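You operate a simulated robot arm through the tools that you are given. There is no shell and no other tool. Be economical: measure what you need, move in short steps, check, and stop when the job is done.

You are at the controls of a simulated two-armed robot. One attempt, no reset.

## Task
On the counter top, fold the hand towel in half, so that its two long edges meet.

Only the result counts: the job must be done as asked and must still hold three seconds after the hand-in. Knocking over, shifting, dropping, spilling or breaking anything else fails it. Flat cloth is picked up by pressing the open fingertips on it (5 to 10 N) and closing them slowly along it; thin cloth reads only 2 to 8 mm in the jaws.

## Robot
Two 7-joint arms with two-finger parallel grippers on one trunk, on a base that drives. Base frame: it is fixed to the floor where the robot stands at the start and does not move with it; the origin is under the middle of the robot, x ahead of it, y to its left, z up. Readings come in m, rad, newtons and seconds.
The left shoulder is at the start at [0.07, 0.163, 1.195], the right one opposite. Places, roughly: counter top [0.6, 0.6, 0.9]; hand towel [0.6, 0, 0.9]. Payload 3.43 kg a hand.
The TCP of each hand is the grasp point between the finger pads, 0.034 m short of the fingertips. In the tool frame z runs along the fingers and y along their closing line. The gripper opens to 0.128 m. The fingers are 0.024 m wide and 0.012 m thick; the gripper's body (0.048 by 0.13 m) begins 0.096 m behind the TCP.
Orientation is told as [roll, pitch, yaw] about the base's x, y, z axes, in that order, counted from this pose: with the fingers straight down and closing along the base's y, the tool's x points along the base's -x, its y along +y and its z along -z.

## Interface
- The arms move only by the tool drive_tool. It takes "left_series", "right_series" or both (then of equal length, played together; a hand with none holds still); each is one flat list of numbers, 7 for each row, row after row: the turn, a rotation vector about the tool's x, y, z in rad, then the shift along the tool's x, y, z in m, then the finger opening in m, from 0 to 0.128. In form: [wx, wy, wz, dx, dy, dz, fingers, wx, wy, wz, dx, dy, dz, fingers, ...]. A call has 1 to 12 rows; each row is the pose to reach, as a shift and turn from the pose commanded when the call began, along the tool's axes at that moment. Rows are played at 5 a second. More than 0.05 m and 0.15 rad between two rows, or a gripper value outside its range, and nothing of the call is played. A pose out of reach is approached as far as the arm can. The call stops where the force on the tool passes 40 N (or 10 N more than at its start, if that is more) or the arm is blocked; 0.2 s more then pass. Each finger travels about 0.153 m/s and halts on what it meets, pressing with about 37 N; the grip force reading is that of the motor and also rises with nothing between the fingers. The clock runs only during rows and for 0.2 s after the last one: add rows that repeat a pose to give the fingers time. It gives the time, the measured TCP pose, the force on the tool (base axes), the opening and the grip force at its end, in the units of the frame above (readings bear some noise), with the torque about the TCP (base axes, N m) and any sound that the robot's microphone picked up, and new pictures: "show" is both (left out), scene, wrist or none (wrist: the cameras of the hands that moved).
- Cameras (640 x 400 px; columns grow to the right, rows downward): "scene" is now at [0.1222, -0.0273, 1.4011]; the picture's right is [-0.34, -0.94, 0.00], its down [-0.72, 0.26, -0.65] and it looks along [0.61, -0.22, -0.76] (base axes); focal length 228 px, centre (320, 200). "left" rides on the left gripper at [0.076, 0.011, -0.16] in its tool frame; the picture's right is [-0.15, 0.99, 0.00], its down [-0.88, -0.13, -0.46] and it looks along [-0.45, -0.07, 0.89] (tool axes); focal length 234 px, centre (320, 200). "right" rides on the right gripper at [0.076, -0.011, -0.16] in its tool frame; the picture's right is [0.15, 0.99, 0.00], its down [-0.88, 0.13, -0.46] and it looks along [-0.45, 0.07, 0.89] (tool axes); focal length 234 px, centre (320, 200). There is no depth. A picture from a camera that has moved, and an enlarged one, comes with that camera's place and axes in the base frame and with its lens.
- raise_lower(by): slides the trunk up (or, below 0, down) by that many m; the arms and the scene camera ride with it, the base frame stays. It gives what a move gives, with no picture.
- drive_base(legs): drives the robot by 1 to 6 legs, each [ahead, left, turn to the left] in m, m and rad, along the robot's own axes; the way and the turn of a leg run together, so that a leg with both is an arc; at most 1.5 m and 3.142 rad a leg. The arms and the cameras ride along, it lands a little off, and it stops where it bumps. It gives what a move gives, and a new picture of the scene camera.
- pan_tilt(pan, tilt): turns the head with the scene camera to pan (to the left, within 1.501 rad either way) and tilt (down, from -0.506 to 1.204), counted from straight ahead of the robot. It gives what a move gives, and a new picture of the scene camera.
- close_up(camera, box): a new picture of the part [left, top, right, bottom] of that camera's present view, enlarged. The clock stands still meanwhile.
- hand_in(): hands the job in; it is judged then, once.

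Go step by step. Nothing tells you exact positions but the pictures and the camera data: compare them with the known pose of the tool, close in by small moves and look again before you grip or let go. The budget is 120 turns and 260 pictures, counting those below and the enlarged ones. Unless the task says otherwise, let go and move clear before handing in, and close with one line.

The tools are called as a command line: name --argument value ..., lists and objects as JSON in quotes. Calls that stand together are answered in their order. drive_tool: Moves the arms, as the interface text tells. Its arguments: {"type":"object","properties":{"left_series":{"type":"array","items":{"type":"number"}},"right_series":{"type":"array","items":{"type":"number"}},"show":{"type":"string","enum":["both","scene","wrist","none"]}},"required":[]} The other tools are called the same way: raise_lower (by) slides the trunk up or down; drive_base (legs) drives the base; pan_tilt (pan, tilt) turns the head that bears the scene camera; close_up (camera, box) takes an enlarged picture of a part of a camera's view; hand_in () hands the job in.

At the start:

```text
clock: 0.0
left_tcp_pos: [0.499, 0.2349, 1.1077]
left_orientation: [0.0, 0.0, 0.002]
left_wrist_force: [-1.1, 0.5, 0.6]
left_ft_torque: [0.0, -0.02, 0.0]
left_opening: 0.1281
left_grip_force: 0.0
right_tcp_pos: [0.5956, -0.3061, 1.0259]
right_orientation: [-0.001, -0.001, 0.002]
right_wrist_force: [0.2, 0.1, 0.0]
right_ft_torque: [0.05, 0.01, 0.02]
right_opening: 0.1278
right_grip_force: 0.0
trunk travel left (down, up): [-0.675, 0.265]
robot x, y, heading: [0.0014, -0.0022, 0.004]
head pan, tilt: [-0.349, 0.867]
```

scene: 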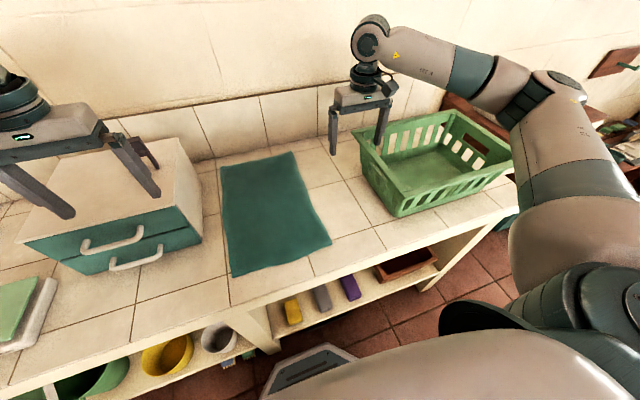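
right: 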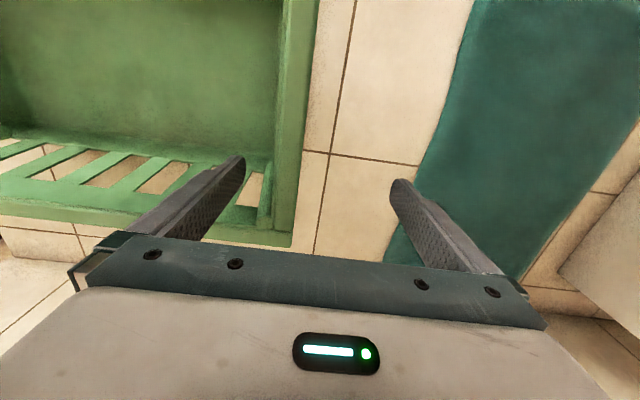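
left: 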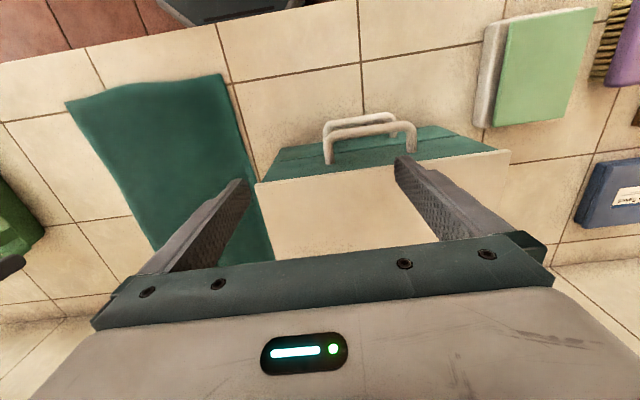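

The towel lies with its long edges along x: the left edge is at y≈0.11 next to the drawer box, and the right edge is at y≈-0.18. It spans x≈0.42–0.89. I plan to carry the left edge over to the right one with both hands, left hand near and right hand far, so I first move the base a little closer.

drive_base --legs '[[0.08, -0.04, 0]]'

pan_tilt --pan 0.0 --tilt 0.9

```text
clock: 1.1
left_tcp_pos: [0.5695, 0.2001, 1.107]
left_orientation: [0.001, 0.003, 0.001]
left_wrist_force: [0.8, -0.2, -0.4]
left_ft_torque: [0.04, 0.09, 0.0]
left_opening: 0.128
left_grip_force: 0.1
right_tcp_pos: [0.6652, -0.3395, 1.0225]
right_orientation: [0.003, 0.003, 0.0]
right_wrist_force: [-0.6, 0.0, -0.6]
right_ft_torque: [0.03, 0.08, -0.01]
right_opening: 0.128
right_grip_force: 0.0
trunk travel left (down, up): [-0.675, 0.265]
robot x, y, heading: [0.0674, -0.0354, 0.002]
head pan, tilt: [-0.349, 0.867]
stopped in leg 1: the robot was blocked; the commanded pose is now the measured one
camera scene: at [0.1938, -0.0629, 1.4006], right [-0.34, -0.94, 0.0], down [-0.72, 0.26, -0.64], along [0.61, -0.22, -0.77], focal length 228 px, centre (320, 200)
```

scene: 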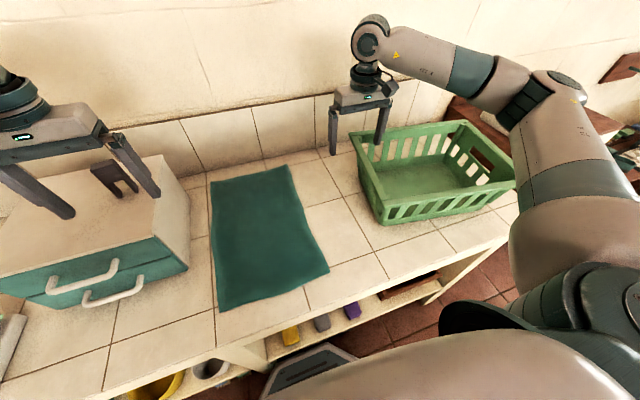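

```text
clock: 1.9
left_tcp_pos: [0.565, 0.2032, 1.1081]
left_orientation: [0.0, -0.001, 0.002]
left_wrist_force: [0.3, 0.2, -0.2]
left_ft_torque: [0.02, -0.03, -0.03]
left_opening: 0.1279
left_grip_force: 0.2
right_tcp_pos: [0.6633, -0.3394, 1.0274]
right_orientation: [-0.001, -0.002, 0.0]
right_wrist_force: [-0.3, -0.5, 0.0]
right_ft_torque: [0.0, 0.02, 0.03]
right_opening: 0.1282
right_grip_force: 0.0
trunk travel left (down, up): [-0.675, 0.265]
robot x, y, heading: [0.067, -0.0318, 0.003]
head pan, tilt: [0.0, 0.901]
camera scene: at [0.192, -0.0344, 1.3986], right [0.0, -1.0, 0.0], down [-0.78, 0.0, -0.62], along [0.62, 0.0, -0.78], focal length 228 px, centre (320, 200)
```

scene: 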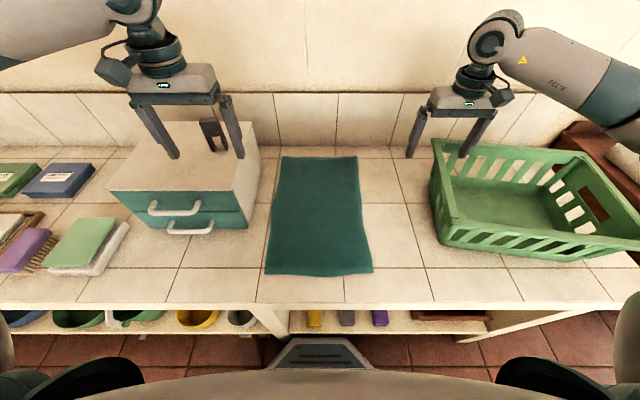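

The towel corners come out at x≈0.415 and 0.873, y≈0.113 and -0.178. The box face is at y≈0.185 with its top at z≈0.94, and the basket rim is at y≈-0.35. I bring both hands above the left edge.

drive_tool --left_series '[0, 0, 0, 0.029, -0.029, 0, 0.128, 0, 0, 0, 0.058, -0.058, 0, 0.1, 0, 0, 0, 0.087, -0.087, 0, 0.07, 0, 0, 0, 0.115, -0.115, 0, 0.035, 0, 0, 0, 0.115, -0.115, 0.036, 0.035, 0, 0, 0, 0.115, -0.115, 0.072, 0.035, 0, 0, 0, 0.115, -0.115, 0.108, 0.035, 0, 0, 0, 0.115, -0.115, 0.144, 0.035, 0, 0, 0, 0.115, -0.115, 0.18, 0.035, 0, 0, 0, 0.115, -0.115, 0.18, 0.035, 0, 0, 0, 0.115, -0.115, 0.18, 0.035]' --right_series '[0, 0, 0, -0.0167, 0.0427, 0, 0.128, 0, 0, 0, -0.0334, 0.0854, 0, 0.1, 0, 0, 0, -0.0501, 0.1281, 0, 0.07, 0, 0, 0, -0.0668, 0.1708, 0, 0.035, 0, 0, 0, -0.0835, 0.2135, 0, 0.035, 0, 0, 0, -0.1002, 0.2562, 0, 0.035, 0, 0, 0, -0.1169, 0.2989, 0, 0.035, 0, 0, 0, -0.1336, 0.3416, 0, 0.035, 0, 0, 0, -0.1503, 0.3843, 0, 0.035, 0, 0, 0, -0.167, 0.427, 0, 0.035, 0, 0, 0, -0.167, 0.427, 0, 0.035]'

```text
clock: 4.3
left_tcp_pos: [0.4517, 0.083, 0.927]
left_orientation: [0.001, 0.0, 0.003]
left_wrist_force: [1.1, -0.3, 0.4]
left_ft_torque: [0.06, 0.03, 0.01]
left_opening: 0.0347
left_grip_force: 0.1
right_tcp_pos: [0.817, 0.0713, 1.0276]
right_orientation: [0.002, 0.0, -0.001]
right_wrist_force: [0.0, 0.2, 0.3]
right_ft_torque: [0.02, 0.05, -0.01]
right_opening: 0.0354
right_grip_force: 0.1
right hand out of reach, approached as far as the arm can: row 10, 11
trunk travel left (down, up): [-0.675, 0.265]
robot x, y, heading: [0.0678, -0.0368, -0.003]
head pan, tilt: [0.0, 0.901]
camera scene: at [0.1936, -0.0371, 1.3985], right [0.0, -1.0, 0.0], down [-0.78, 0.0, -0.62], along [0.62, 0.0, -0.78], focal length 228 px, centre (320, 200)
camera right: at [0.7426, 0.059, 1.1871], right [-0.15, 0.99, 0.0], down [0.88, 0.13, 0.46], along [0.45, 0.07, -0.89], focal length 234 px, centre (320, 200)
camera left: at [0.3779, 0.094, 1.0869], right [0.15, 0.99, 0.0], down [0.88, -0.13, 0.46], along [0.45, -0.07, -0.89], focal length 234 px, centre (320, 200)
```

scene: 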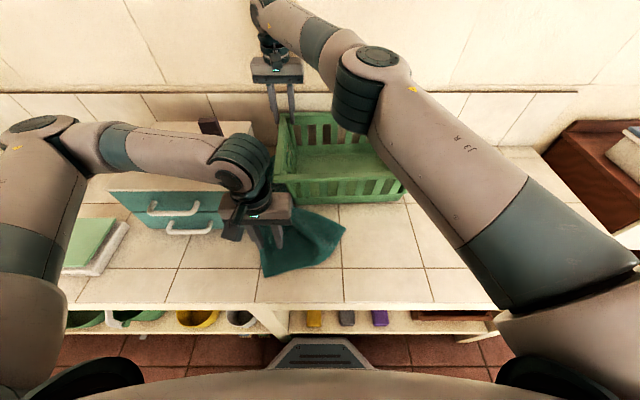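
right: 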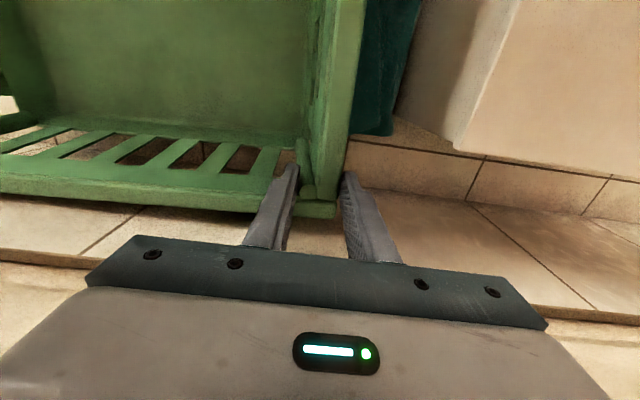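
left: 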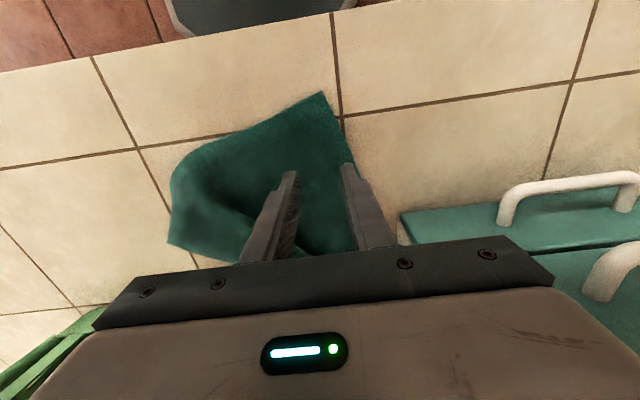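

The right fingers were straddling the basket wall: its rim is higher than I estimated, and they dragged the basket along to the left and pushed the towel. I must put the basket back, so I stop and inspect first.

close_up --camera "scene" --box '[200, 30, 460, 290]'

close_up --camera "right" --box '[160, 0, 560, 270]'

```text
1.54 times, centred on (330, 160) of scene
camera zoom: at [0.1936, -0.0371, 1.3985], right [0.0, -1.0, 0.0], down [-0.78, 0.0, -0.62], along [0.62, 0.0, -0.78], focal length 351 px, centre (305, 262)
```

zoom: 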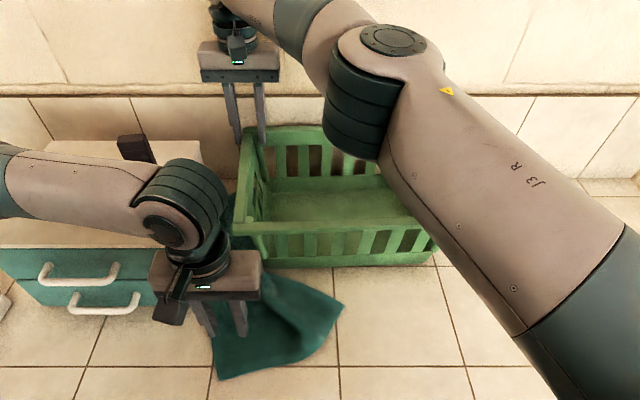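

```text
1.48 times, centred on (360, 135) of right
camera zoom: at [0.7426, 0.059, 1.1871], right [-0.15, 0.99, 0.0], down [0.88, 0.13, 0.46], along [0.45, 0.07, -0.89], focal length 347 px, centre (261, 296)
```

zoom: 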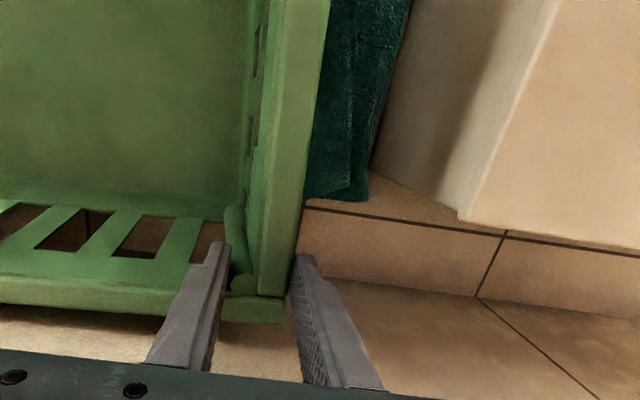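

The inner finger sits inside the basket's far-left corner. I grip the rim there gently, so that I can retrace the path with the basket.

drive_tool --right_series '[0, 0, 0, 0, 0, 0, 0.025, 0, 0, 0, 0, 0, 0, 0.015, 0, 0, 0, 0, 0, 0, 0.005, 0, 0, 0, 0, 0, 0, 0.0, 0, 0, 0, 0, 0, 0, 0.0]' --show "wrist"

```text
clock: 5.5
left_tcp_pos: [0.4507, 0.0847, 0.9267]
left_orientation: [-0.002, 0.0, 0.002]
left_wrist_force: [-0.8, 0.9, -0.1]
left_ft_torque: [-0.01, 0.02, -0.02]
left_opening: 0.0349
left_grip_force: 0.1
right_tcp_pos: [0.8174, 0.0742, 1.0266]
right_orientation: [0.0, 0.002, 0.003]
right_wrist_force: [1.3, -1.8, 1.9]
right_ft_torque: [-0.57, 0.17, 0.48]
right_opening: 0.0225
right_grip_force: 37.1
trunk travel left (down, up): [-0.675, 0.265]
robot x, y, heading: [0.0697, -0.0353, 0.002]
head pan, tilt: [0.0, 0.901]
camera right: at [0.7418, 0.0609, 1.1874], right [-0.15, 0.99, 0.0], down [0.88, 0.13, 0.46], along [0.45, 0.07, -0.89], focal length 234 px, centre (320, 200)
```

right: 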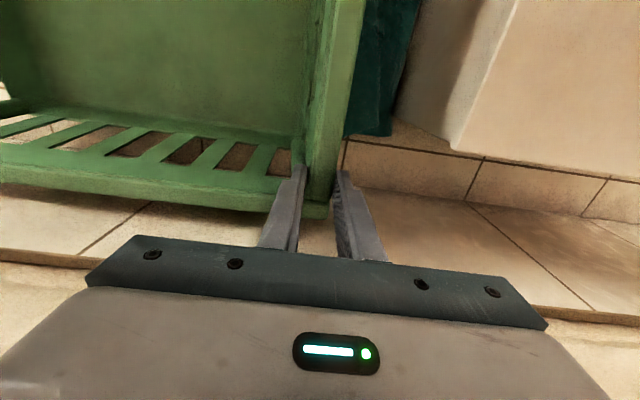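

The far-left rim corner was at about (0.666, -0.323) in the first pictures and is now at about (0.850, 0.085), nearly without rotation. With the rim gripped, I carry it back by (-0.184, -0.408).

drive_tool --right_series '[0, 0, 0, 0.0184, -0.0408, 0, 0, 0, 0, 0, 0.0368, -0.0816, 0, 0, 0, 0, 0, 0.0552, -0.1224, 0, 0, 0, 0, 0, 0.0736, -0.1632, 0, 0, 0, 0, 0, 0.092, -0.204, 0, 0, 0, 0, 0, 0.1104, -0.2448, 0, 0, 0, 0, 0, 0.1288, -0.2856, 0, 0, 0, 0, 0, 0.1472, -0.3264, 0, 0, 0, 0, 0, 0.1656, -0.3672, 0, 0, 0, 0, 0, 0.175, -0.388, 0, 0, 0, 0, 0, 0.175, -0.388, 0, 0]'

```text
clock: 8.0
left_tcp_pos: [0.4512, 0.0867, 0.9265]
left_orientation: [-0.002, -0.001, 0.001]
left_wrist_force: [-1.5, -0.3, -0.6]
left_ft_torque: [0.01, 0.0, 0.02]
left_opening: 0.0348
left_grip_force: 0.0
right_tcp_pos: [0.6424, -0.3143, 1.0271]
right_orientation: [-0.001, 0.0, -0.001]
right_wrist_force: [-0.7, 0.3, 7.1]
right_ft_torque: [-0.55, -0.51, 0.13]
right_opening: 0.0228
right_grip_force: 36.5
trunk travel left (down, up): [-0.675, 0.265]
robot x, y, heading: [0.0682, -0.033, -0.004]
head pan, tilt: [0.0, 0.901]
camera scene: at [0.1921, -0.0342, 1.3986], right [0.0, -1.0, 0.0], down [-0.78, 0.0, -0.62], along [0.62, 0.0, -0.78], focal length 228 px, centre (320, 200)
camera right: at [0.567, -0.3269, 1.1873], right [-0.15, 0.99, 0.0], down [0.88, 0.13, 0.46], along [0.45, 0.07, -0.89], focal length 234 px, centre (320, 200)
```

scene: 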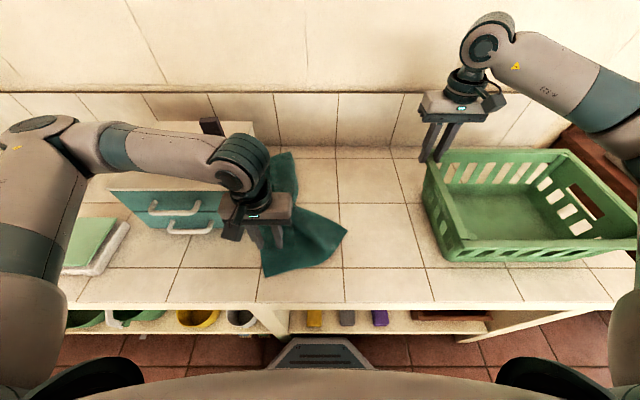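
right: 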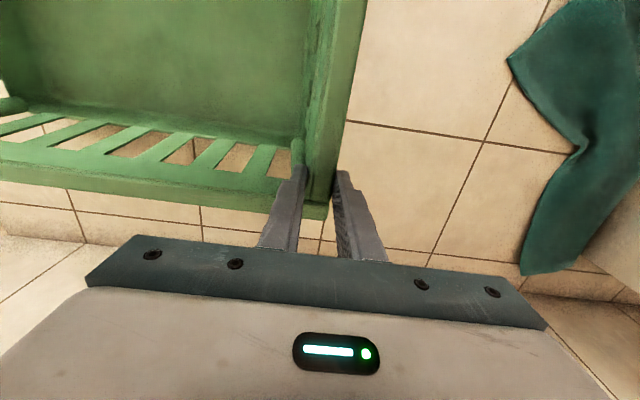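

The basket came back upright and the towel was left alone, crumpled near the box. The last bit of correction is about (-0.012, -0.020), then I release and lift straight out.

drive_tool --right_series '[0, 0, 0, 0.006, -0.01, 0, 0, 0, 0, 0, 0.012, -0.02, 0, 0, 0, 0, 0, 0.012, -0.02, 0, 0]' --show "wrist"

pan_tilt --pan -0.349 --tilt 0.867

```text
clock: 8.8
left_tcp_pos: [0.4502, 0.0862, 0.9254]
left_orientation: [-0.001, 0.0, 0.001]
left_wrist_force: [0.6, 0.2, 0.8]
left_ft_torque: [0.02, -0.02, 0.03]
left_opening: 0.0346
left_grip_force: 0.2
right_tcp_pos: [0.6303, -0.3349, 1.027]
right_orientation: [0.0, -0.001, 0.0]
right_wrist_force: [-0.8, 1.6, 4.6]
right_ft_torque: [-0.44, -0.4, 0.24]
right_opening: 0.0227
right_grip_force: 36.8
trunk travel left (down, up): [-0.675, 0.265]
robot x, y, heading: [0.0703, -0.0363, -0.003]
head pan, tilt: [0.0, 0.901]
camera right: at [0.5549, -0.347, 1.1873], right [-0.15, 0.99, 0.0], down [0.88, 0.13, 0.46], along [0.45, 0.07, -0.89], focal length 234 px, centre (320, 200)
```

right: 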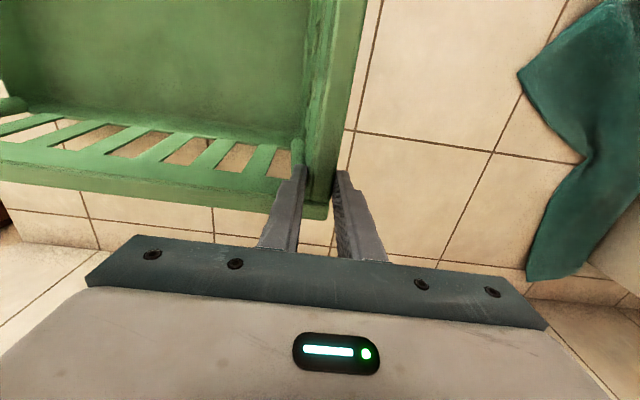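

```text
clock: 9.6
left_tcp_pos: [0.4511, 0.0858, 0.9272]
left_orientation: [0.0, 0.001, 0.002]
left_wrist_force: [0.5, 0.0, 1.0]
left_ft_torque: [-0.03, 0.01, -0.01]
left_opening: 0.0348
left_grip_force: 0.0
right_tcp_pos: [0.6294, -0.3349, 1.0275]
right_orientation: [-0.001, -0.001, 0.0]
right_wrist_force: [-2.1, 0.1, 4.4]
right_ft_torque: [-0.44, -0.05, 0.09]
right_opening: 0.0227
right_grip_force: 37.3
trunk travel left (down, up): [-0.675, 0.265]
robot x, y, heading: [0.071, -0.0356, 0.0]
head pan, tilt: [-0.349, 0.867]
camera scene: at [0.1892, -0.0608, 1.4011], right [-0.34, -0.94, 0.0], down [-0.72, 0.26, -0.65], along [0.61, -0.22, -0.76], focal length 228 px, centre (320, 200)
```

scene: 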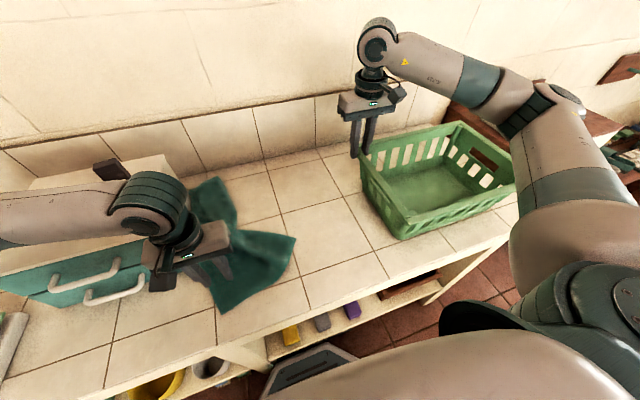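

The corner now sits as before relative to the floor tile crossing. I zoom in to verify the basket's heading before releasing.

close_up --camera "scene" --box '[340, 100, 540, 250]'

```text
2.67 times, centred on (440, 175) of scene
camera zoom: at [0.1892, -0.0608, 1.4011], right [-0.34, -0.94, 0.0], down [-0.72, 0.26, -0.65], along [0.61, -0.22, -0.76], focal length 608 px, centre (0, 267)
```

zoom: 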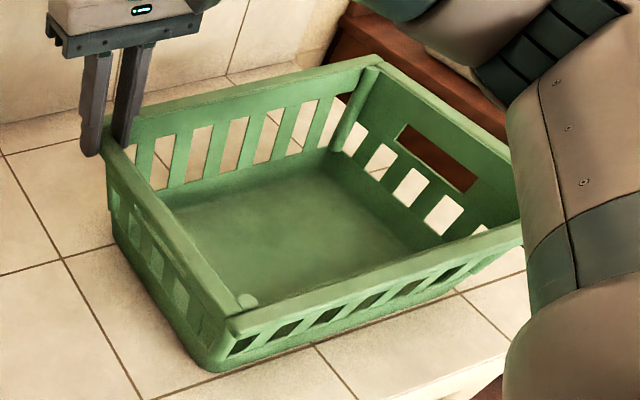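

The bottom near-left corner projects to (395, 218) in the first picture's view, against about (397, 217) seen there, so the basket is back in place. I open and lift straight up, well clear.

drive_tool --right_series '[0, 0, 0, 0, 0, 0, 0.035, 0, 0, 0, 0, 0, 0, 0.045, 0, 0, 0, 0, 0, -0.03, 0.045, 0, 0, 0, 0, 0, -0.06, 0.045, 0, 0, 0, 0, 0, -0.1, 0.045, 0, 0, 0, 0, 0, -0.14, 0.045, 0, 0, 0, 0, 0, -0.14, 0.045]' --show "both"

```text
clock: 11.2
left_tcp_pos: [0.4513, 0.0855, 0.9278]
left_orientation: [-0.001, 0.0, 0.002]
left_wrist_force: [0.1, 0.1, 0.1]
left_ft_torque: [0.03, 0.01, 0.03]
left_opening: 0.0349
left_grip_force: 0.1
right_tcp_pos: [0.631, -0.3368, 1.1667]
right_orientation: [0.002, 0.0, -0.001]
right_wrist_force: [-0.3, -0.1, -0.4]
right_ft_torque: [-0.02, 0.02, 0.02]
right_opening: 0.045
right_grip_force: 0.2
trunk travel left (down, up): [-0.675, 0.265]
robot x, y, heading: [0.0735, -0.0326, 0.0]
head pan, tilt: [-0.349, 0.867]
camera scene: at [0.1908, -0.0617, 1.4009], right [-0.34, -0.94, 0.0], down [-0.72, 0.26, -0.65], along [0.61, -0.22, -0.76], focal length 228 px, centre (320, 200)
camera right: at [0.5564, -0.3487, 1.3268], right [-0.15, 0.99, 0.0], down [0.88, 0.13, 0.46], along [0.45, 0.07, -0.89], focal length 234 px, centre (320, 200)
```

scene: 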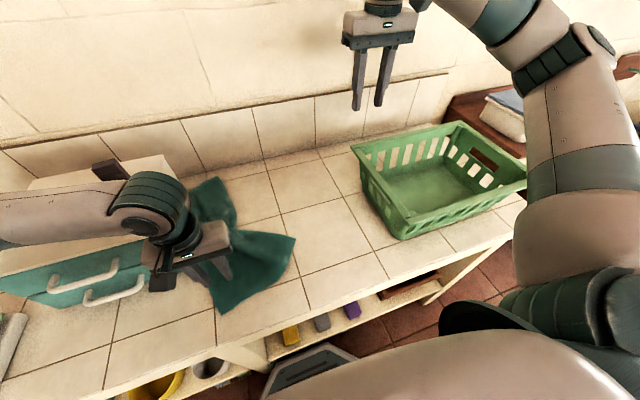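
right: 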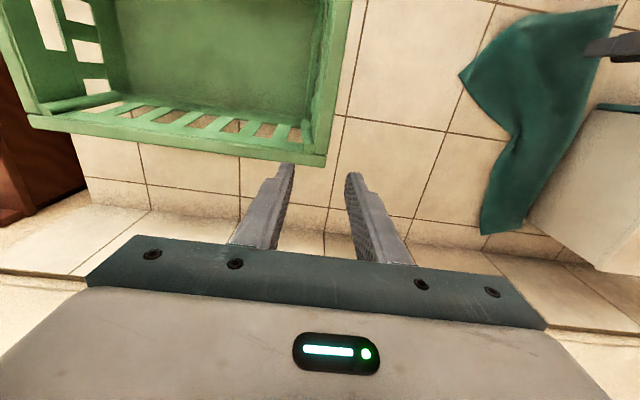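

The right hand is clear. Now I lift the left hand away to see the towel's present shape and check the box.

drive_tool --left_series '[0, 0, 0, 0, 0, -0.05, 0.035, 0, 0, 0, 0, 0, -0.1, 0.035, 0, 0, 0, 0, 0, -0.15, 0.035, 0, 0, 0, 0, 0, -0.2, 0.035, 0, 0, 0, 0, 0.05, -0.2, 0.035, 0, 0, 0, 0, 0.1, -0.2, 0.035, 0, 0, 0, 0, 0.15, -0.2, 0.035, 0, 0, 0, 0, 0.2, -0.2, 0.035, 0, 0, 0, 0, 0.25, -0.2, 0.035, 0, 0, 0, 0, 0.3, -0.2, 0.035]' --show "none"

pan_tilt --pan 0.0 --tilt 0.9

close_up --camera "scene" --box '[180, 120, 420, 290]'

```text
clock: 13.4
left_tcp_pos: [0.4514, 0.3896, 1.1253]
left_orientation: [-0.003, -0.001, 0.001]
left_wrist_force: [-0.8, 0.6, -0.2]
left_ft_torque: [-0.02, 0.01, 0.02]
left_opening: 0.0348
left_grip_force: 0.1
right_tcp_pos: [0.6281, -0.3341, 1.1676]
right_orientation: [0.001, 0.0, 0.0]
right_wrist_force: [-0.7, 0.7, 0.2]
right_ft_torque: [-0.02, -0.04, 0.03]
right_opening: 0.0455
right_grip_force: 0.1
trunk travel left (down, up): [-0.675, 0.265]
robot x, y, heading: [0.0673, -0.0303, 0.0]
head pan, tilt: [-0.349, 0.867]
```

```text
clock: 14.2
left_tcp_pos: [0.4528, 0.3868, 1.1263]
left_orientation: [-0.002, 0.001, 0.001]
left_wrist_force: [0.2, 0.2, -0.4]
left_ft_torque: [0.01, 0.0, 0.0]
left_opening: 0.0352
left_grip_force: 0.1
right_tcp_pos: [0.6306, -0.336, 1.167]
right_orientation: [0.004, -0.001, 0.0]
right_wrist_force: [-0.4, 0.4, -0.7]
right_ft_torque: [-0.04, 0.01, 0.0]
right_opening: 0.0452
right_grip_force: 0.0
trunk travel left (down, up): [-0.675, 0.265]
robot x, y, heading: [0.0662, -0.0371, -0.001]
head pan, tilt: [0.0, 0.901]
camera scene: at [0.193, -0.035, 1.3985], right [0.0, -1.0, 0.0], down [-0.78, 0.0, -0.62], along [0.62, 0.0, -0.78], focal length 228 px, centre (320, 200)
```

scene: 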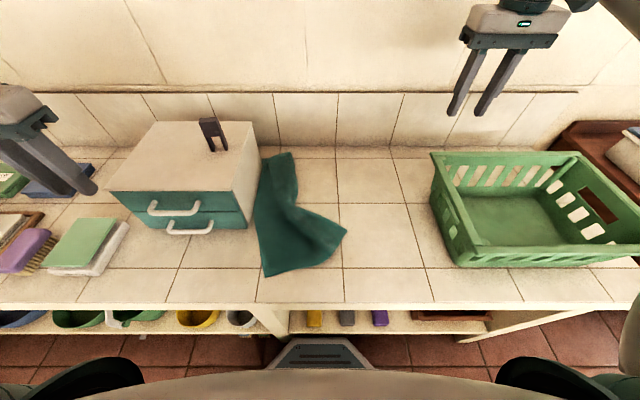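

```text
2.35 times, centred on (300, 205) of scene
camera zoom: at [0.193, -0.035, 1.3985], right [0.0, -1.0, 0.0], down [-0.78, 0.0, -0.62], along [0.62, 0.0, -0.78], focal length 536 px, centre (367, 188)
```

zoom: 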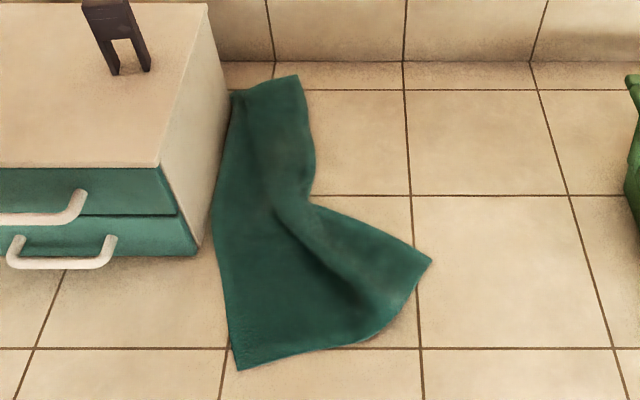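

The box is undisturbed, and the towel's left half is still near its place while its right half is bunched up. I first flatten it with the right hand, starting with the far-right corner at about (0.90, 0.08); I approach high above the basket, with the tool tilted forward for reach.

drive_tool --right_series '[0, 0, 0, -0.02, 0.0392, 0, 0.035, 0, -0.05, 0, -0.04, 0.0784, 0, 0.035, 0, -0.1, 0, -0.06, 0.1176, 0, 0.035, 0, -0.15, 0, -0.08, 0.1568, 0, 0.035, 0, -0.2, 0, -0.1, 0.196, 0, 0.035, 0, -0.25, 0, -0.12, 0.2352, 0.0167, 0.035, 0, -0.3, 0, -0.14, 0.2744, 0.0333, 0.035, 0, -0.35, 0, -0.16, 0.3136, 0.05, 0.035, 0, -0.35, 0, -0.18, 0.3528, 0.0667, 0.035, 0, -0.35, 0, -0.2, 0.392, 0.0833, 0.035, 0, -0.35, 0, -0.22, 0.431, 0.1, 0.035, 0, -0.35, 0, -0.22, 0.431, 0.1, 0.035]'

```text
clock: 16.8
left_tcp_pos: [0.4523, 0.3858, 1.1276]
left_orientation: [-0.001, -0.002, 0.002]
left_wrist_force: [0.1, -0.2, 0.1]
left_ft_torque: [0.03, 0.04, 0.03]
left_opening: 0.0349
left_grip_force: 0.0
right_tcp_pos: [0.8501, 0.0969, 1.0693]
right_orientation: [0.002, -0.35, -0.003]
right_wrist_force: [0.2, -0.6, 0.0]
right_ft_torque: [0.01, -0.02, -0.01]
right_opening: 0.0348
right_grip_force: 0.1
trunk travel left (down, up): [-0.675, 0.265]
robot x, y, heading: [0.0641, -0.0331, 0.001]
head pan, tilt: [0.0, 0.901]
camera scene: at [0.1927, -0.0362, 1.3986], right [0.0, -1.0, 0.0], down [-0.78, 0.0, -0.62], along [0.62, 0.0, -0.78], focal length 228 px, centre (320, 200)
camera right: at [0.7244, 0.0842, 1.1936], right [-0.14, 0.99, -0.05], down [0.67, 0.13, 0.73], along [0.73, 0.07, -0.68], focal length 234 px, centre (320, 200)
```

scene: 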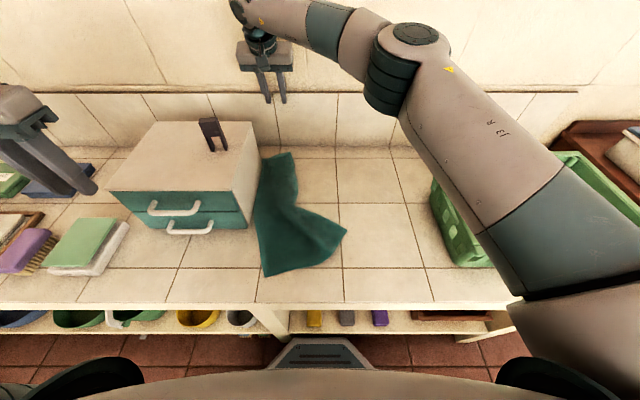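
right: 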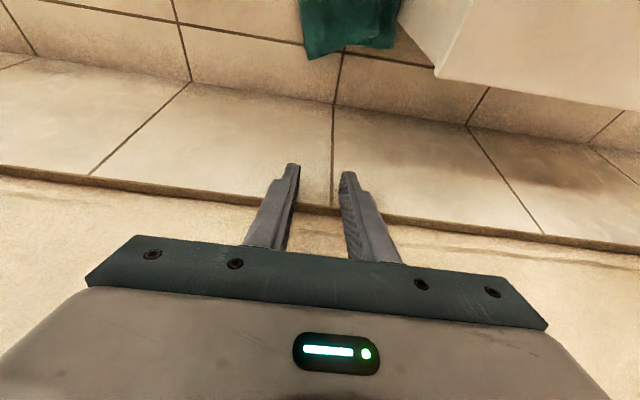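

Comparing the two cameras shows the counter surface is actually at z≈0.865, so I rescale my estimates: the far-right corner is at about (0.83, 0.068). I hover over it at that corrected spot.

drive_tool --right_series '[0, 0, 0, 0.0361, -0.004, 0.029, 0.03, 0, 0, 0, 0.0723, -0.008, 0.058, 0.03, 0, 0, 0, 0.1084, -0.012, 0.087, 0.03, 0, 0, 0, 0.1084, -0.012, 0.087, 0.03]'

```text
clock: 17.8
left_tcp_pos: [0.4533, 0.3884, 1.1269]
left_orientation: [0.0, -0.001, 0.002]
left_wrist_force: [-0.2, -1.2, 0.4]
left_ft_torque: [0.0, 0.0, 0.0]
left_opening: 0.0353
left_grip_force: 0.0
right_tcp_pos: [0.7787, 0.0864, 0.9495]
right_orientation: [0.0, -0.351, -0.002]
right_wrist_force: [0.1, -0.1, -0.5]
right_ft_torque: [-0.02, 0.02, -0.03]
right_opening: 0.0301
right_grip_force: 0.1
trunk travel left (down, up): [-0.675, 0.265]
robot x, y, heading: [0.073, -0.0349, 0.002]
head pan, tilt: [0.0, 0.901]
camera scene: at [0.1927, -0.0345, 1.3985], right [0.0, -1.0, 0.0], down [-0.78, 0.0, -0.62], along [0.62, 0.0, -0.78], focal length 228 px, centre (320, 200)
camera right: at [0.6526, 0.0744, 1.0743], right [-0.14, 0.99, -0.05], down [0.67, 0.13, 0.73], along [0.73, 0.07, -0.68], focal length 234 px, centre (320, 200)
```

scene: 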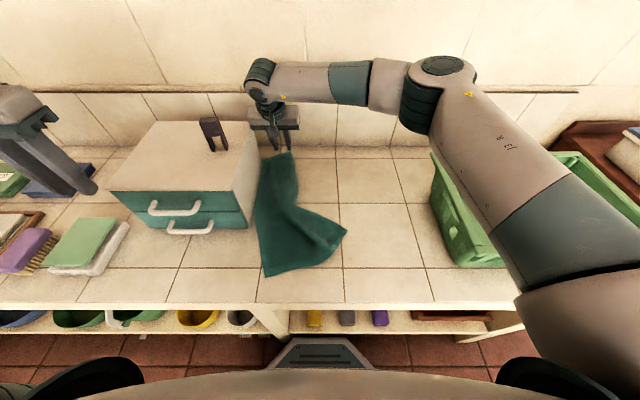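
right: 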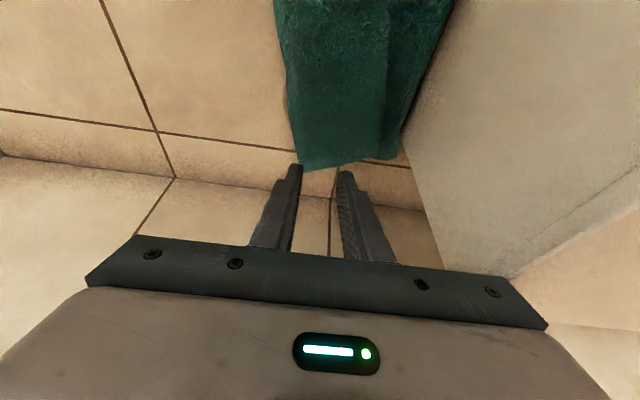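

The box top is at z≈1.015 and its face at y≈0.167, which leaves about 1.5 cm beside the hand. I lower onto the corner carefully.

drive_tool --right_series '[0, 0, 0, 0.001, -0.004, 0.025, 0.03, 0, 0, 0, 0.0064, -0.004, 0.0466, 0.03, 0, 0, 0, 0.0078, -0.004, 0.0503, 0.03, 0, 0, 0, 0.0088, -0.004, 0.0531, 0.03]' --show "wrist"

```text
clock: 18.8
left_tcp_pos: [0.4502, 0.3871, 1.128]
left_orientation: [0.001, -0.002, 0.001]
left_wrist_force: [0.0, 0.2, 0.2]
left_ft_torque: [0.02, -0.04, 0.02]
left_opening: 0.0351
left_grip_force: 0.1
right_tcp_pos: [0.788, 0.0807, 0.9021]
right_orientation: [0.004, -0.357, -0.002]
right_wrist_force: [3.5, -0.1, 24.7]
right_ft_torque: [0.52, -0.21, -0.05]
right_opening: 0.0301
right_grip_force: 0.0
trunk travel left (down, up): [-0.675, 0.265]
robot x, y, heading: [0.0656, -0.0336, -0.001]
head pan, tilt: [0.0, 0.901]
camera right: at [0.6614, 0.068, 1.0248], right [-0.14, 0.99, -0.05], down [0.67, 0.13, 0.74], along [0.73, 0.07, -0.68], focal length 234 px, centre (320, 200)
```

right: 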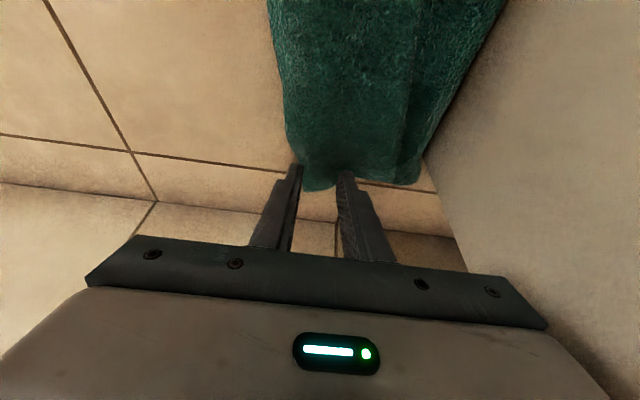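

Contact is at TCP z≈0.902 with 25 N. I ease off to about 8–10 N and close slowly.

drive_tool --right_series '[0, 0, 0, -0.001, 0, -0.003, 0.03, 0, 0, 0, -0.001, 0, -0.003, 0.024, 0, 0, 0, -0.001, 0, -0.003, 0.018, 0, 0, 0, -0.001, 0, -0.003, 0.012, 0, 0, 0, -0.001, 0, -0.003, 0.006, 0, 0, 0, -0.001, 0, -0.003, 0.0, 0, 0, 0, -0.001, 0, -0.003, 0.0]' --show "wrist"

```text
clock: 20.4
left_tcp_pos: [0.45, 0.3882, 1.1267]
left_orientation: [0.001, -0.003, 0.001]
left_wrist_force: [-0.1, 0.9, 0.1]
left_ft_torque: [0.01, 0.01, 0.03]
left_opening: 0.0347
left_grip_force: 0.1
right_tcp_pos: [0.7856, 0.0812, 0.9023]
right_orientation: [0.0, -0.352, -0.001]
right_wrist_force: [-2.4, 4.1, 23.9]
right_ft_torque: [0.34, 0.03, 0.05]
right_opening: 0.0076
right_grip_force: 36.9
trunk travel left (down, up): [-0.675, 0.265]
robot x, y, heading: [0.0697, -0.0322, 0.001]
head pan, tilt: [0.0, 0.901]
camera right: at [0.6602, 0.069, 1.0258], right [-0.14, 0.99, -0.05], down [0.67, 0.13, 0.73], along [0.73, 0.07, -0.68], focal length 234 px, centre (320, 200)
```

right: 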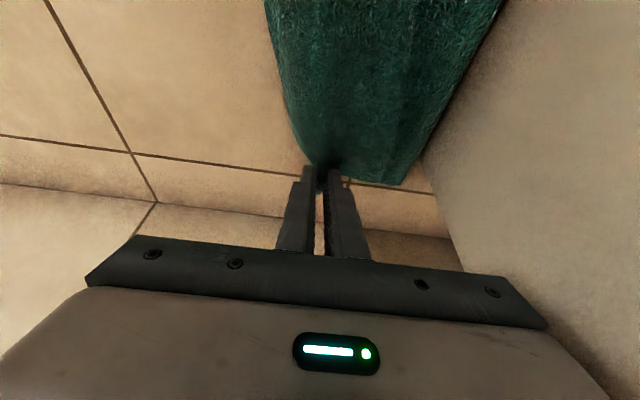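

The jaw reads 7.6 mm, so the cloth is held. I lift 4 cm, pull it to the right away from the box, and lower.

drive_tool --right_series '[0, 0, 0, -0.0137, -0.01, -0.0376, 0, 0, 0, 0, -0.0137, -0.05, -0.0376, 0, 0, 0, 0, -0.0137, -0.09, -0.0376, 0, 0, 0, 0, -0.0137, -0.13, -0.0376, 0, 0, 0, 0, -0.0137, -0.17, -0.0376, 0, 0, 0, 0, -0.0137, -0.2, -0.0376, 0, 0, 0, 0, -0.0137, -0.22, -0.0376, 0, 0, 0, 0, -0.0137, -0.22, -0.0376, 0]'

```text
clock: 22.2
left_tcp_pos: [0.4529, 0.3887, 1.1259]
left_orientation: [-0.001, 0.001, 0.001]
left_wrist_force: [0.8, 0.3, -0.6]
left_ft_torque: [0.01, -0.03, 0.02]
left_opening: 0.0349
left_grip_force: 0.2
right_tcp_pos: [0.7886, -0.141, 0.9386]
right_orientation: [0.0, -0.351, -0.001]
right_wrist_force: [-1.1, -0.1, 0.7]
right_ft_torque: [0.01, 0.02, 0.01]
right_opening: 0.0069
right_grip_force: 37.5
trunk travel left (down, up): [-0.675, 0.265]
robot x, y, heading: [0.0688, -0.0351, -0.0]
head pan, tilt: [0.0, 0.901]
camera scene: at [0.193, -0.034, 1.3985], right [0.0, -1.0, 0.0], down [-0.78, 0.0, -0.62], along [0.62, 0.0, -0.78], focal length 228 px, centre (320, 200)
camera right: at [0.6621, -0.1523, 1.0627], right [-0.14, 0.99, -0.05], down [0.67, 0.13, 0.73], along [0.73, 0.07, -0.68], focal length 234 px, centre (320, 200)
```

scene: 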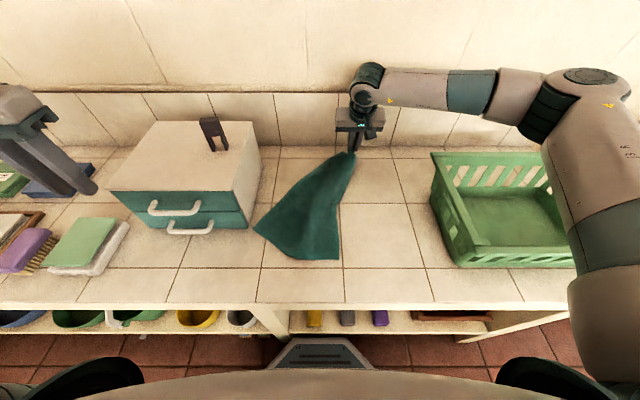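
right: 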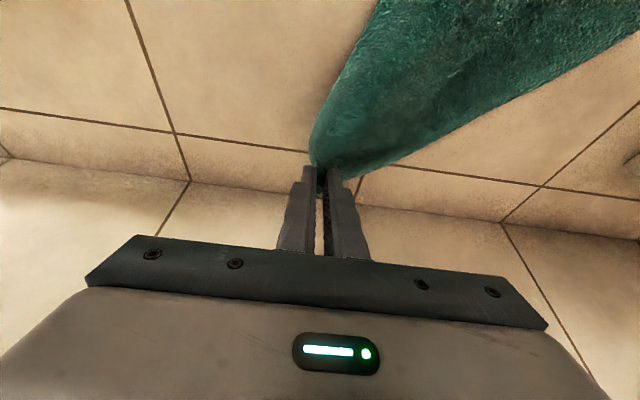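

The whole bunched far end was gripped, and the towel is now pulled out fairly straight, rotated about 20° to the right. I set the far end down, open gently and look.

drive_tool --right_series '[0, 0, 0, 0.006, 0, 0.017, 0, 0, 0, 0, 0.0115, 0, 0.0315, 0, 0, 0, 0, 0.0115, 0, 0.0315, 0.02, 0, 0, 0, 0.0115, 0, 0.0315, 0.05, 0, 0, 0, 0.0115, 0, 0.0315, 0.07, 0, 0, 0, 0, 0, 0, 0.07, 0, 0, 0, -0.0171, 0, -0.047, 0.07, 0, 0, 0, -0.0342, 0, -0.094, 0.07, 0, 0, 0, -0.0342, -0.05, -0.094, 0.07, 0, 0, 0, -0.0342, -0.1, -0.094, 0.07]'

close_up --camera "scene" --box '[220, 120, 460, 290]'

```text
clock: 24.4
left_tcp_pos: [0.4523, 0.3867, 1.1253]
left_orientation: [0.001, -0.004, 0.002]
left_wrist_force: [0.0, 0.0, 0.4]
left_ft_torque: [0.04, -0.02, 0.01]
left_opening: 0.0347
left_grip_force: 0.2
right_tcp_pos: [0.7901, -0.2434, 1.0376]
right_orientation: [0.001, -0.35, -0.001]
right_wrist_force: [-0.6, 0.3, -0.5]
right_ft_torque: [0.07, 0.03, 0.01]
right_opening: 0.0702
right_grip_force: 0.0
trunk travel left (down, up): [-0.675, 0.265]
robot x, y, heading: [0.0684, -0.0345, 0.003]
head pan, tilt: [0.0, 0.901]
camera scene: at [0.192, -0.0364, 1.3986], right [0.0, -1.0, 0.0], down [-0.78, 0.0, -0.62], along [0.62, 0.0, -0.78], focal length 228 px, centre (320, 200)
camera right: at [0.665, -0.2555, 1.1623], right [-0.14, 0.99, -0.05], down [0.67, 0.13, 0.73], along [0.73, 0.07, -0.68], focal length 234 px, centre (320, 200)
```

scene: 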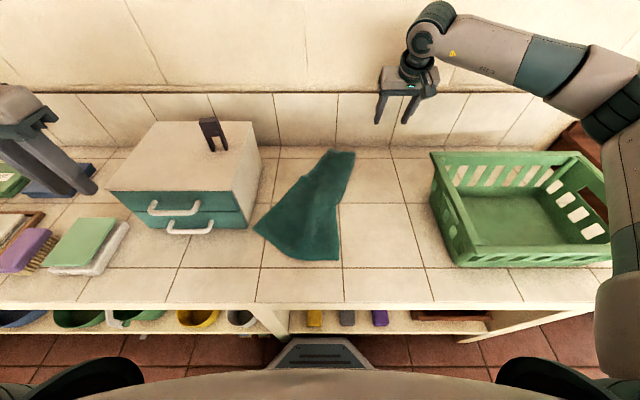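
right: 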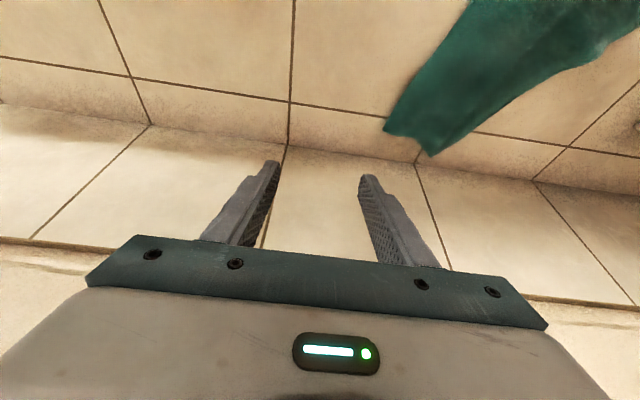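

```text
2.35 times, centred on (340, 205) of scene
camera zoom: at [0.192, -0.0364, 1.3986], right [0.0, -1.0, 0.0], down [-0.78, 0.0, -0.62], along [0.62, 0.0, -0.78], focal length 536 px, centre (273, 188)
```

zoom: 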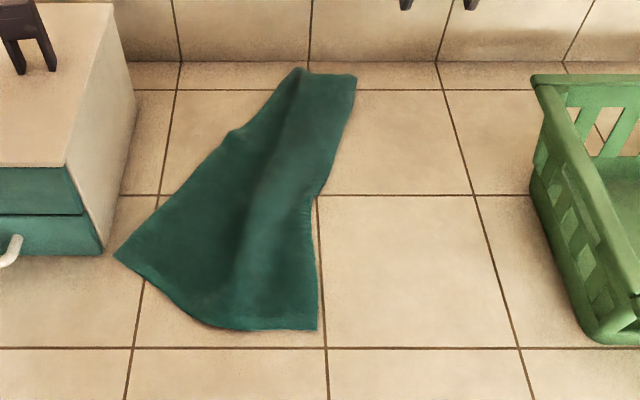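

The far end is still bunched, while the near part is flat. I take a closer look at the far end with the right wrist camera.

close_up --camera "right" --box '[340, 0, 640, 190]'

close_up --camera "scene" --box '[290, 135, 370, 190]'

```text
2.11 times, centred on (490, 95) of right
camera zoom: at [0.665, -0.2555, 1.1623], right [-0.14, 0.99, -0.05], down [0.67, 0.13, 0.73], along [0.73, 0.07, -0.68], focal length 493 px, centre (-38, 421)
```

zoom: 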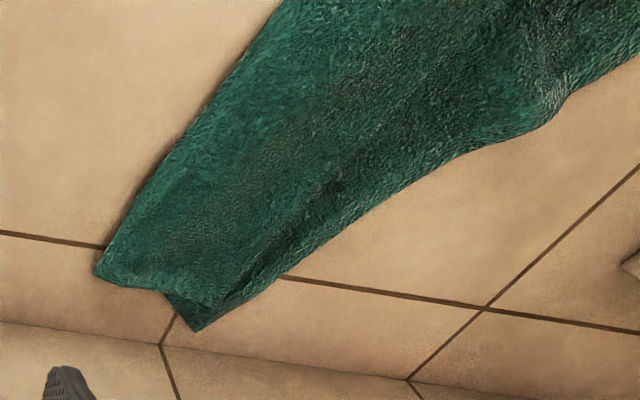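

```text
7.27 times, centred on (330, 162) of scene
camera zoom: at [0.192, -0.0364, 1.3986], right [0.0, -1.0, 0.0], down [-0.78, 0.0, -0.62], along [0.62, 0.0, -0.78], focal length 1658 px, centre (247, 473)
```

zoom: 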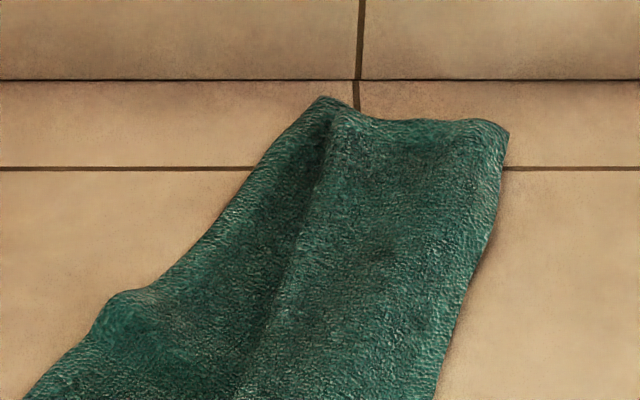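

The left part of the far end is tucked under. I grip only the far-right corner at about (0.826, -0.162) and will lift it high so the tucked part falls free.

drive_tool --right_series '[0, 0, 0, 0, 0.045, 0.01, 0.04, 0, 0, 0, 0.01, 0.09, 0.03, 0.028, 0, 0, 0, 0.025, 0.098, 0.07, 0.028, 0, 0, 0, 0.0408, 0.098, 0.1155, 0.028, 0, 0, 0, 0.0441, 0.098, 0.1285, 0.028, 0, 0, 0, 0.0441, 0.098, 0.1285, 0.028]' --show "wrist"

```text
refused: row 2 steps farther than a row can; nothing moved
```

drive_tool --right_series '[0, 0, 0, 0, 0.04, 0.01, 0.04, 0, 0, 0, 0.01, 0.08, 0.03, 0.028, 0, 0, 0, 0.025, 0.098, 0.065, 0.028, 0, 0, 0, 0.0408, 0.098, 0.105, 0.028, 0, 0, 0, 0.0441, 0.098, 0.1285, 0.028, 0, 0, 0, 0.0441, 0.098, 0.1285, 0.028]' --show "wrist"

```text
clock: 25.8
left_tcp_pos: [0.4525, 0.3879, 1.1271]
left_orientation: [-0.001, -0.001, 0.001]
left_wrist_force: [-0.8, -0.5, 0.5]
left_ft_torque: [0.01, 0.02, -0.03]
left_opening: 0.035
left_grip_force: 0.1
right_tcp_pos: [0.7911, -0.1406, 0.903]
right_orientation: [0.001, -0.353, -0.001]
right_wrist_force: [0.2, -0.6, 5.9]
right_ft_torque: [0.07, -0.01, 0.0]
right_opening: 0.0277
right_grip_force: 0.0
trunk travel left (down, up): [-0.675, 0.265]
robot x, y, heading: [0.0704, -0.0313, 0.004]
head pan, tilt: [0.0, 0.901]
camera right: at [0.6661, -0.1529, 1.0277], right [-0.14, 0.99, -0.05], down [0.67, 0.13, 0.73], along [0.73, 0.07, -0.68], focal length 234 px, centre (320, 200)
```

right: 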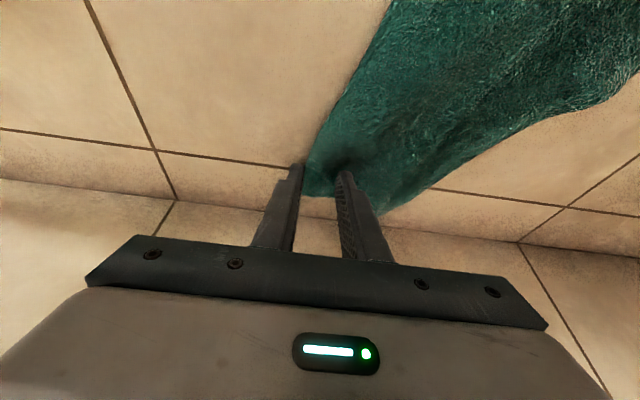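

The contact force is 6 N at the corner. I close slowly, then lift straight up.

drive_tool --right_series '[0, 0, 0, 0, 0, 0, 0.022, 0, 0, 0, 0, 0, 0, 0.016, 0, 0, 0, 0, 0, 0, 0.01, 0, 0, 0, 0, 0, 0, 0.004, 0, 0, 0, 0, 0, 0, 0, 0, 0, 0, 0, 0, 0, 0, 0, 0, 0, -0.0137, 0, -0.0376, 0, 0, 0, 0, -0.0274, 0, -0.0752, 0, 0, 0, 0, -0.0411, 0, -0.1128, 0, 0, 0, 0, -0.0548, 0, -0.1504, 0, 0, 0, 0, -0.0686, 0, -0.188, 0, 0, 0, 0, -0.0686, 0, -0.188, 0]'

```text
clock: 28.4
left_tcp_pos: [0.4527, 0.3872, 1.1273]
left_orientation: [0.0, 0.0, 0.002]
left_wrist_force: [-0.3, 2.0, 0.7]
left_ft_torque: [0.03, 0.02, -0.01]
left_opening: 0.0347
left_grip_force: 0.0
right_tcp_pos: [0.7929, -0.1402, 1.1032]
right_orientation: [0.002, -0.35, -0.001]
right_wrist_force: [0.4, 0.6, -0.7]
right_ft_torque: [0.03, 0.0, 0.03]
right_opening: 0.0036
right_grip_force: 37.2
trunk travel left (down, up): [-0.675, 0.265]
robot x, y, heading: [0.069, -0.0328, 0.005]
head pan, tilt: [0.0, 0.901]
camera scene: at [0.1934, -0.0348, 1.3984], right [0.0, -1.0, 0.0], down [-0.78, 0.0, -0.62], along [0.62, 0.0, -0.78], focal length 228 px, centre (320, 200)
camera right: at [0.6678, -0.153, 1.2272], right [-0.14, 0.99, -0.05], down [0.67, 0.13, 0.73], along [0.73, 0.07, -0.68], focal length 234 px, centre (320, 200)
```

scene: 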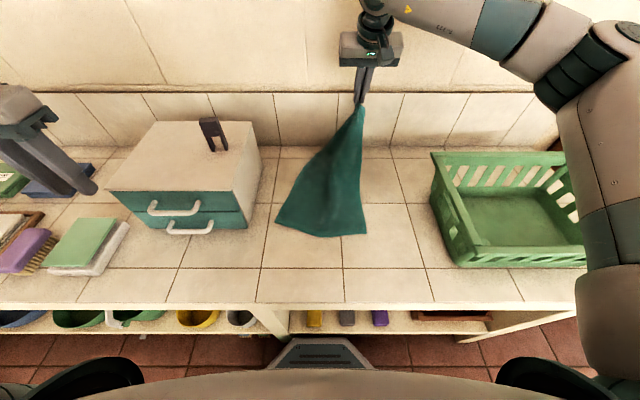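
right: 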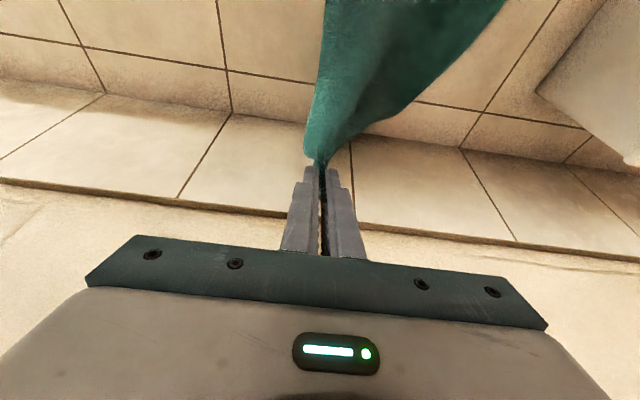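

The corner is held (3.6 mm). I look closely at how the rest hangs.

close_up --camera "scene" --box '[260, 90, 400, 245]'

close_up --camera "right" --box '[240, 0, 560, 200]'

```text
2.58 times, centred on (330, 168) of scene
camera zoom: at [0.1934, -0.0348, 1.3984], right [0.0, -1.0, 0.0], down [-0.78, 0.0, -0.62], along [0.62, 0.0, -0.78], focal length 588 px, centre (294, 284)
```

zoom: 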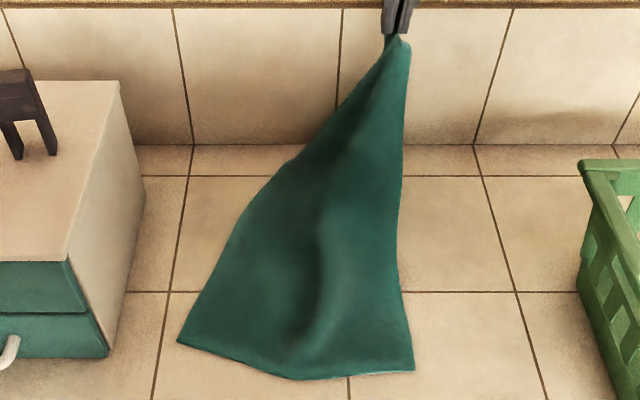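

```text
2.00 times, centred on (400, 100) of right
camera zoom: at [0.6678, -0.153, 1.2272], right [-0.14, 0.99, -0.05], down [0.67, 0.13, 0.73], along [0.73, 0.07, -0.68], focal length 468 px, centre (160, 400)
```

zoom: 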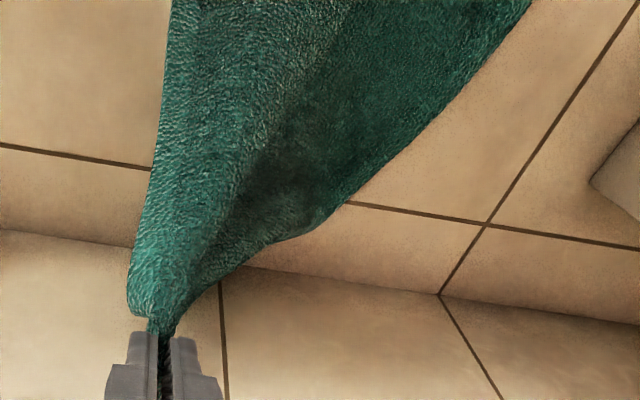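

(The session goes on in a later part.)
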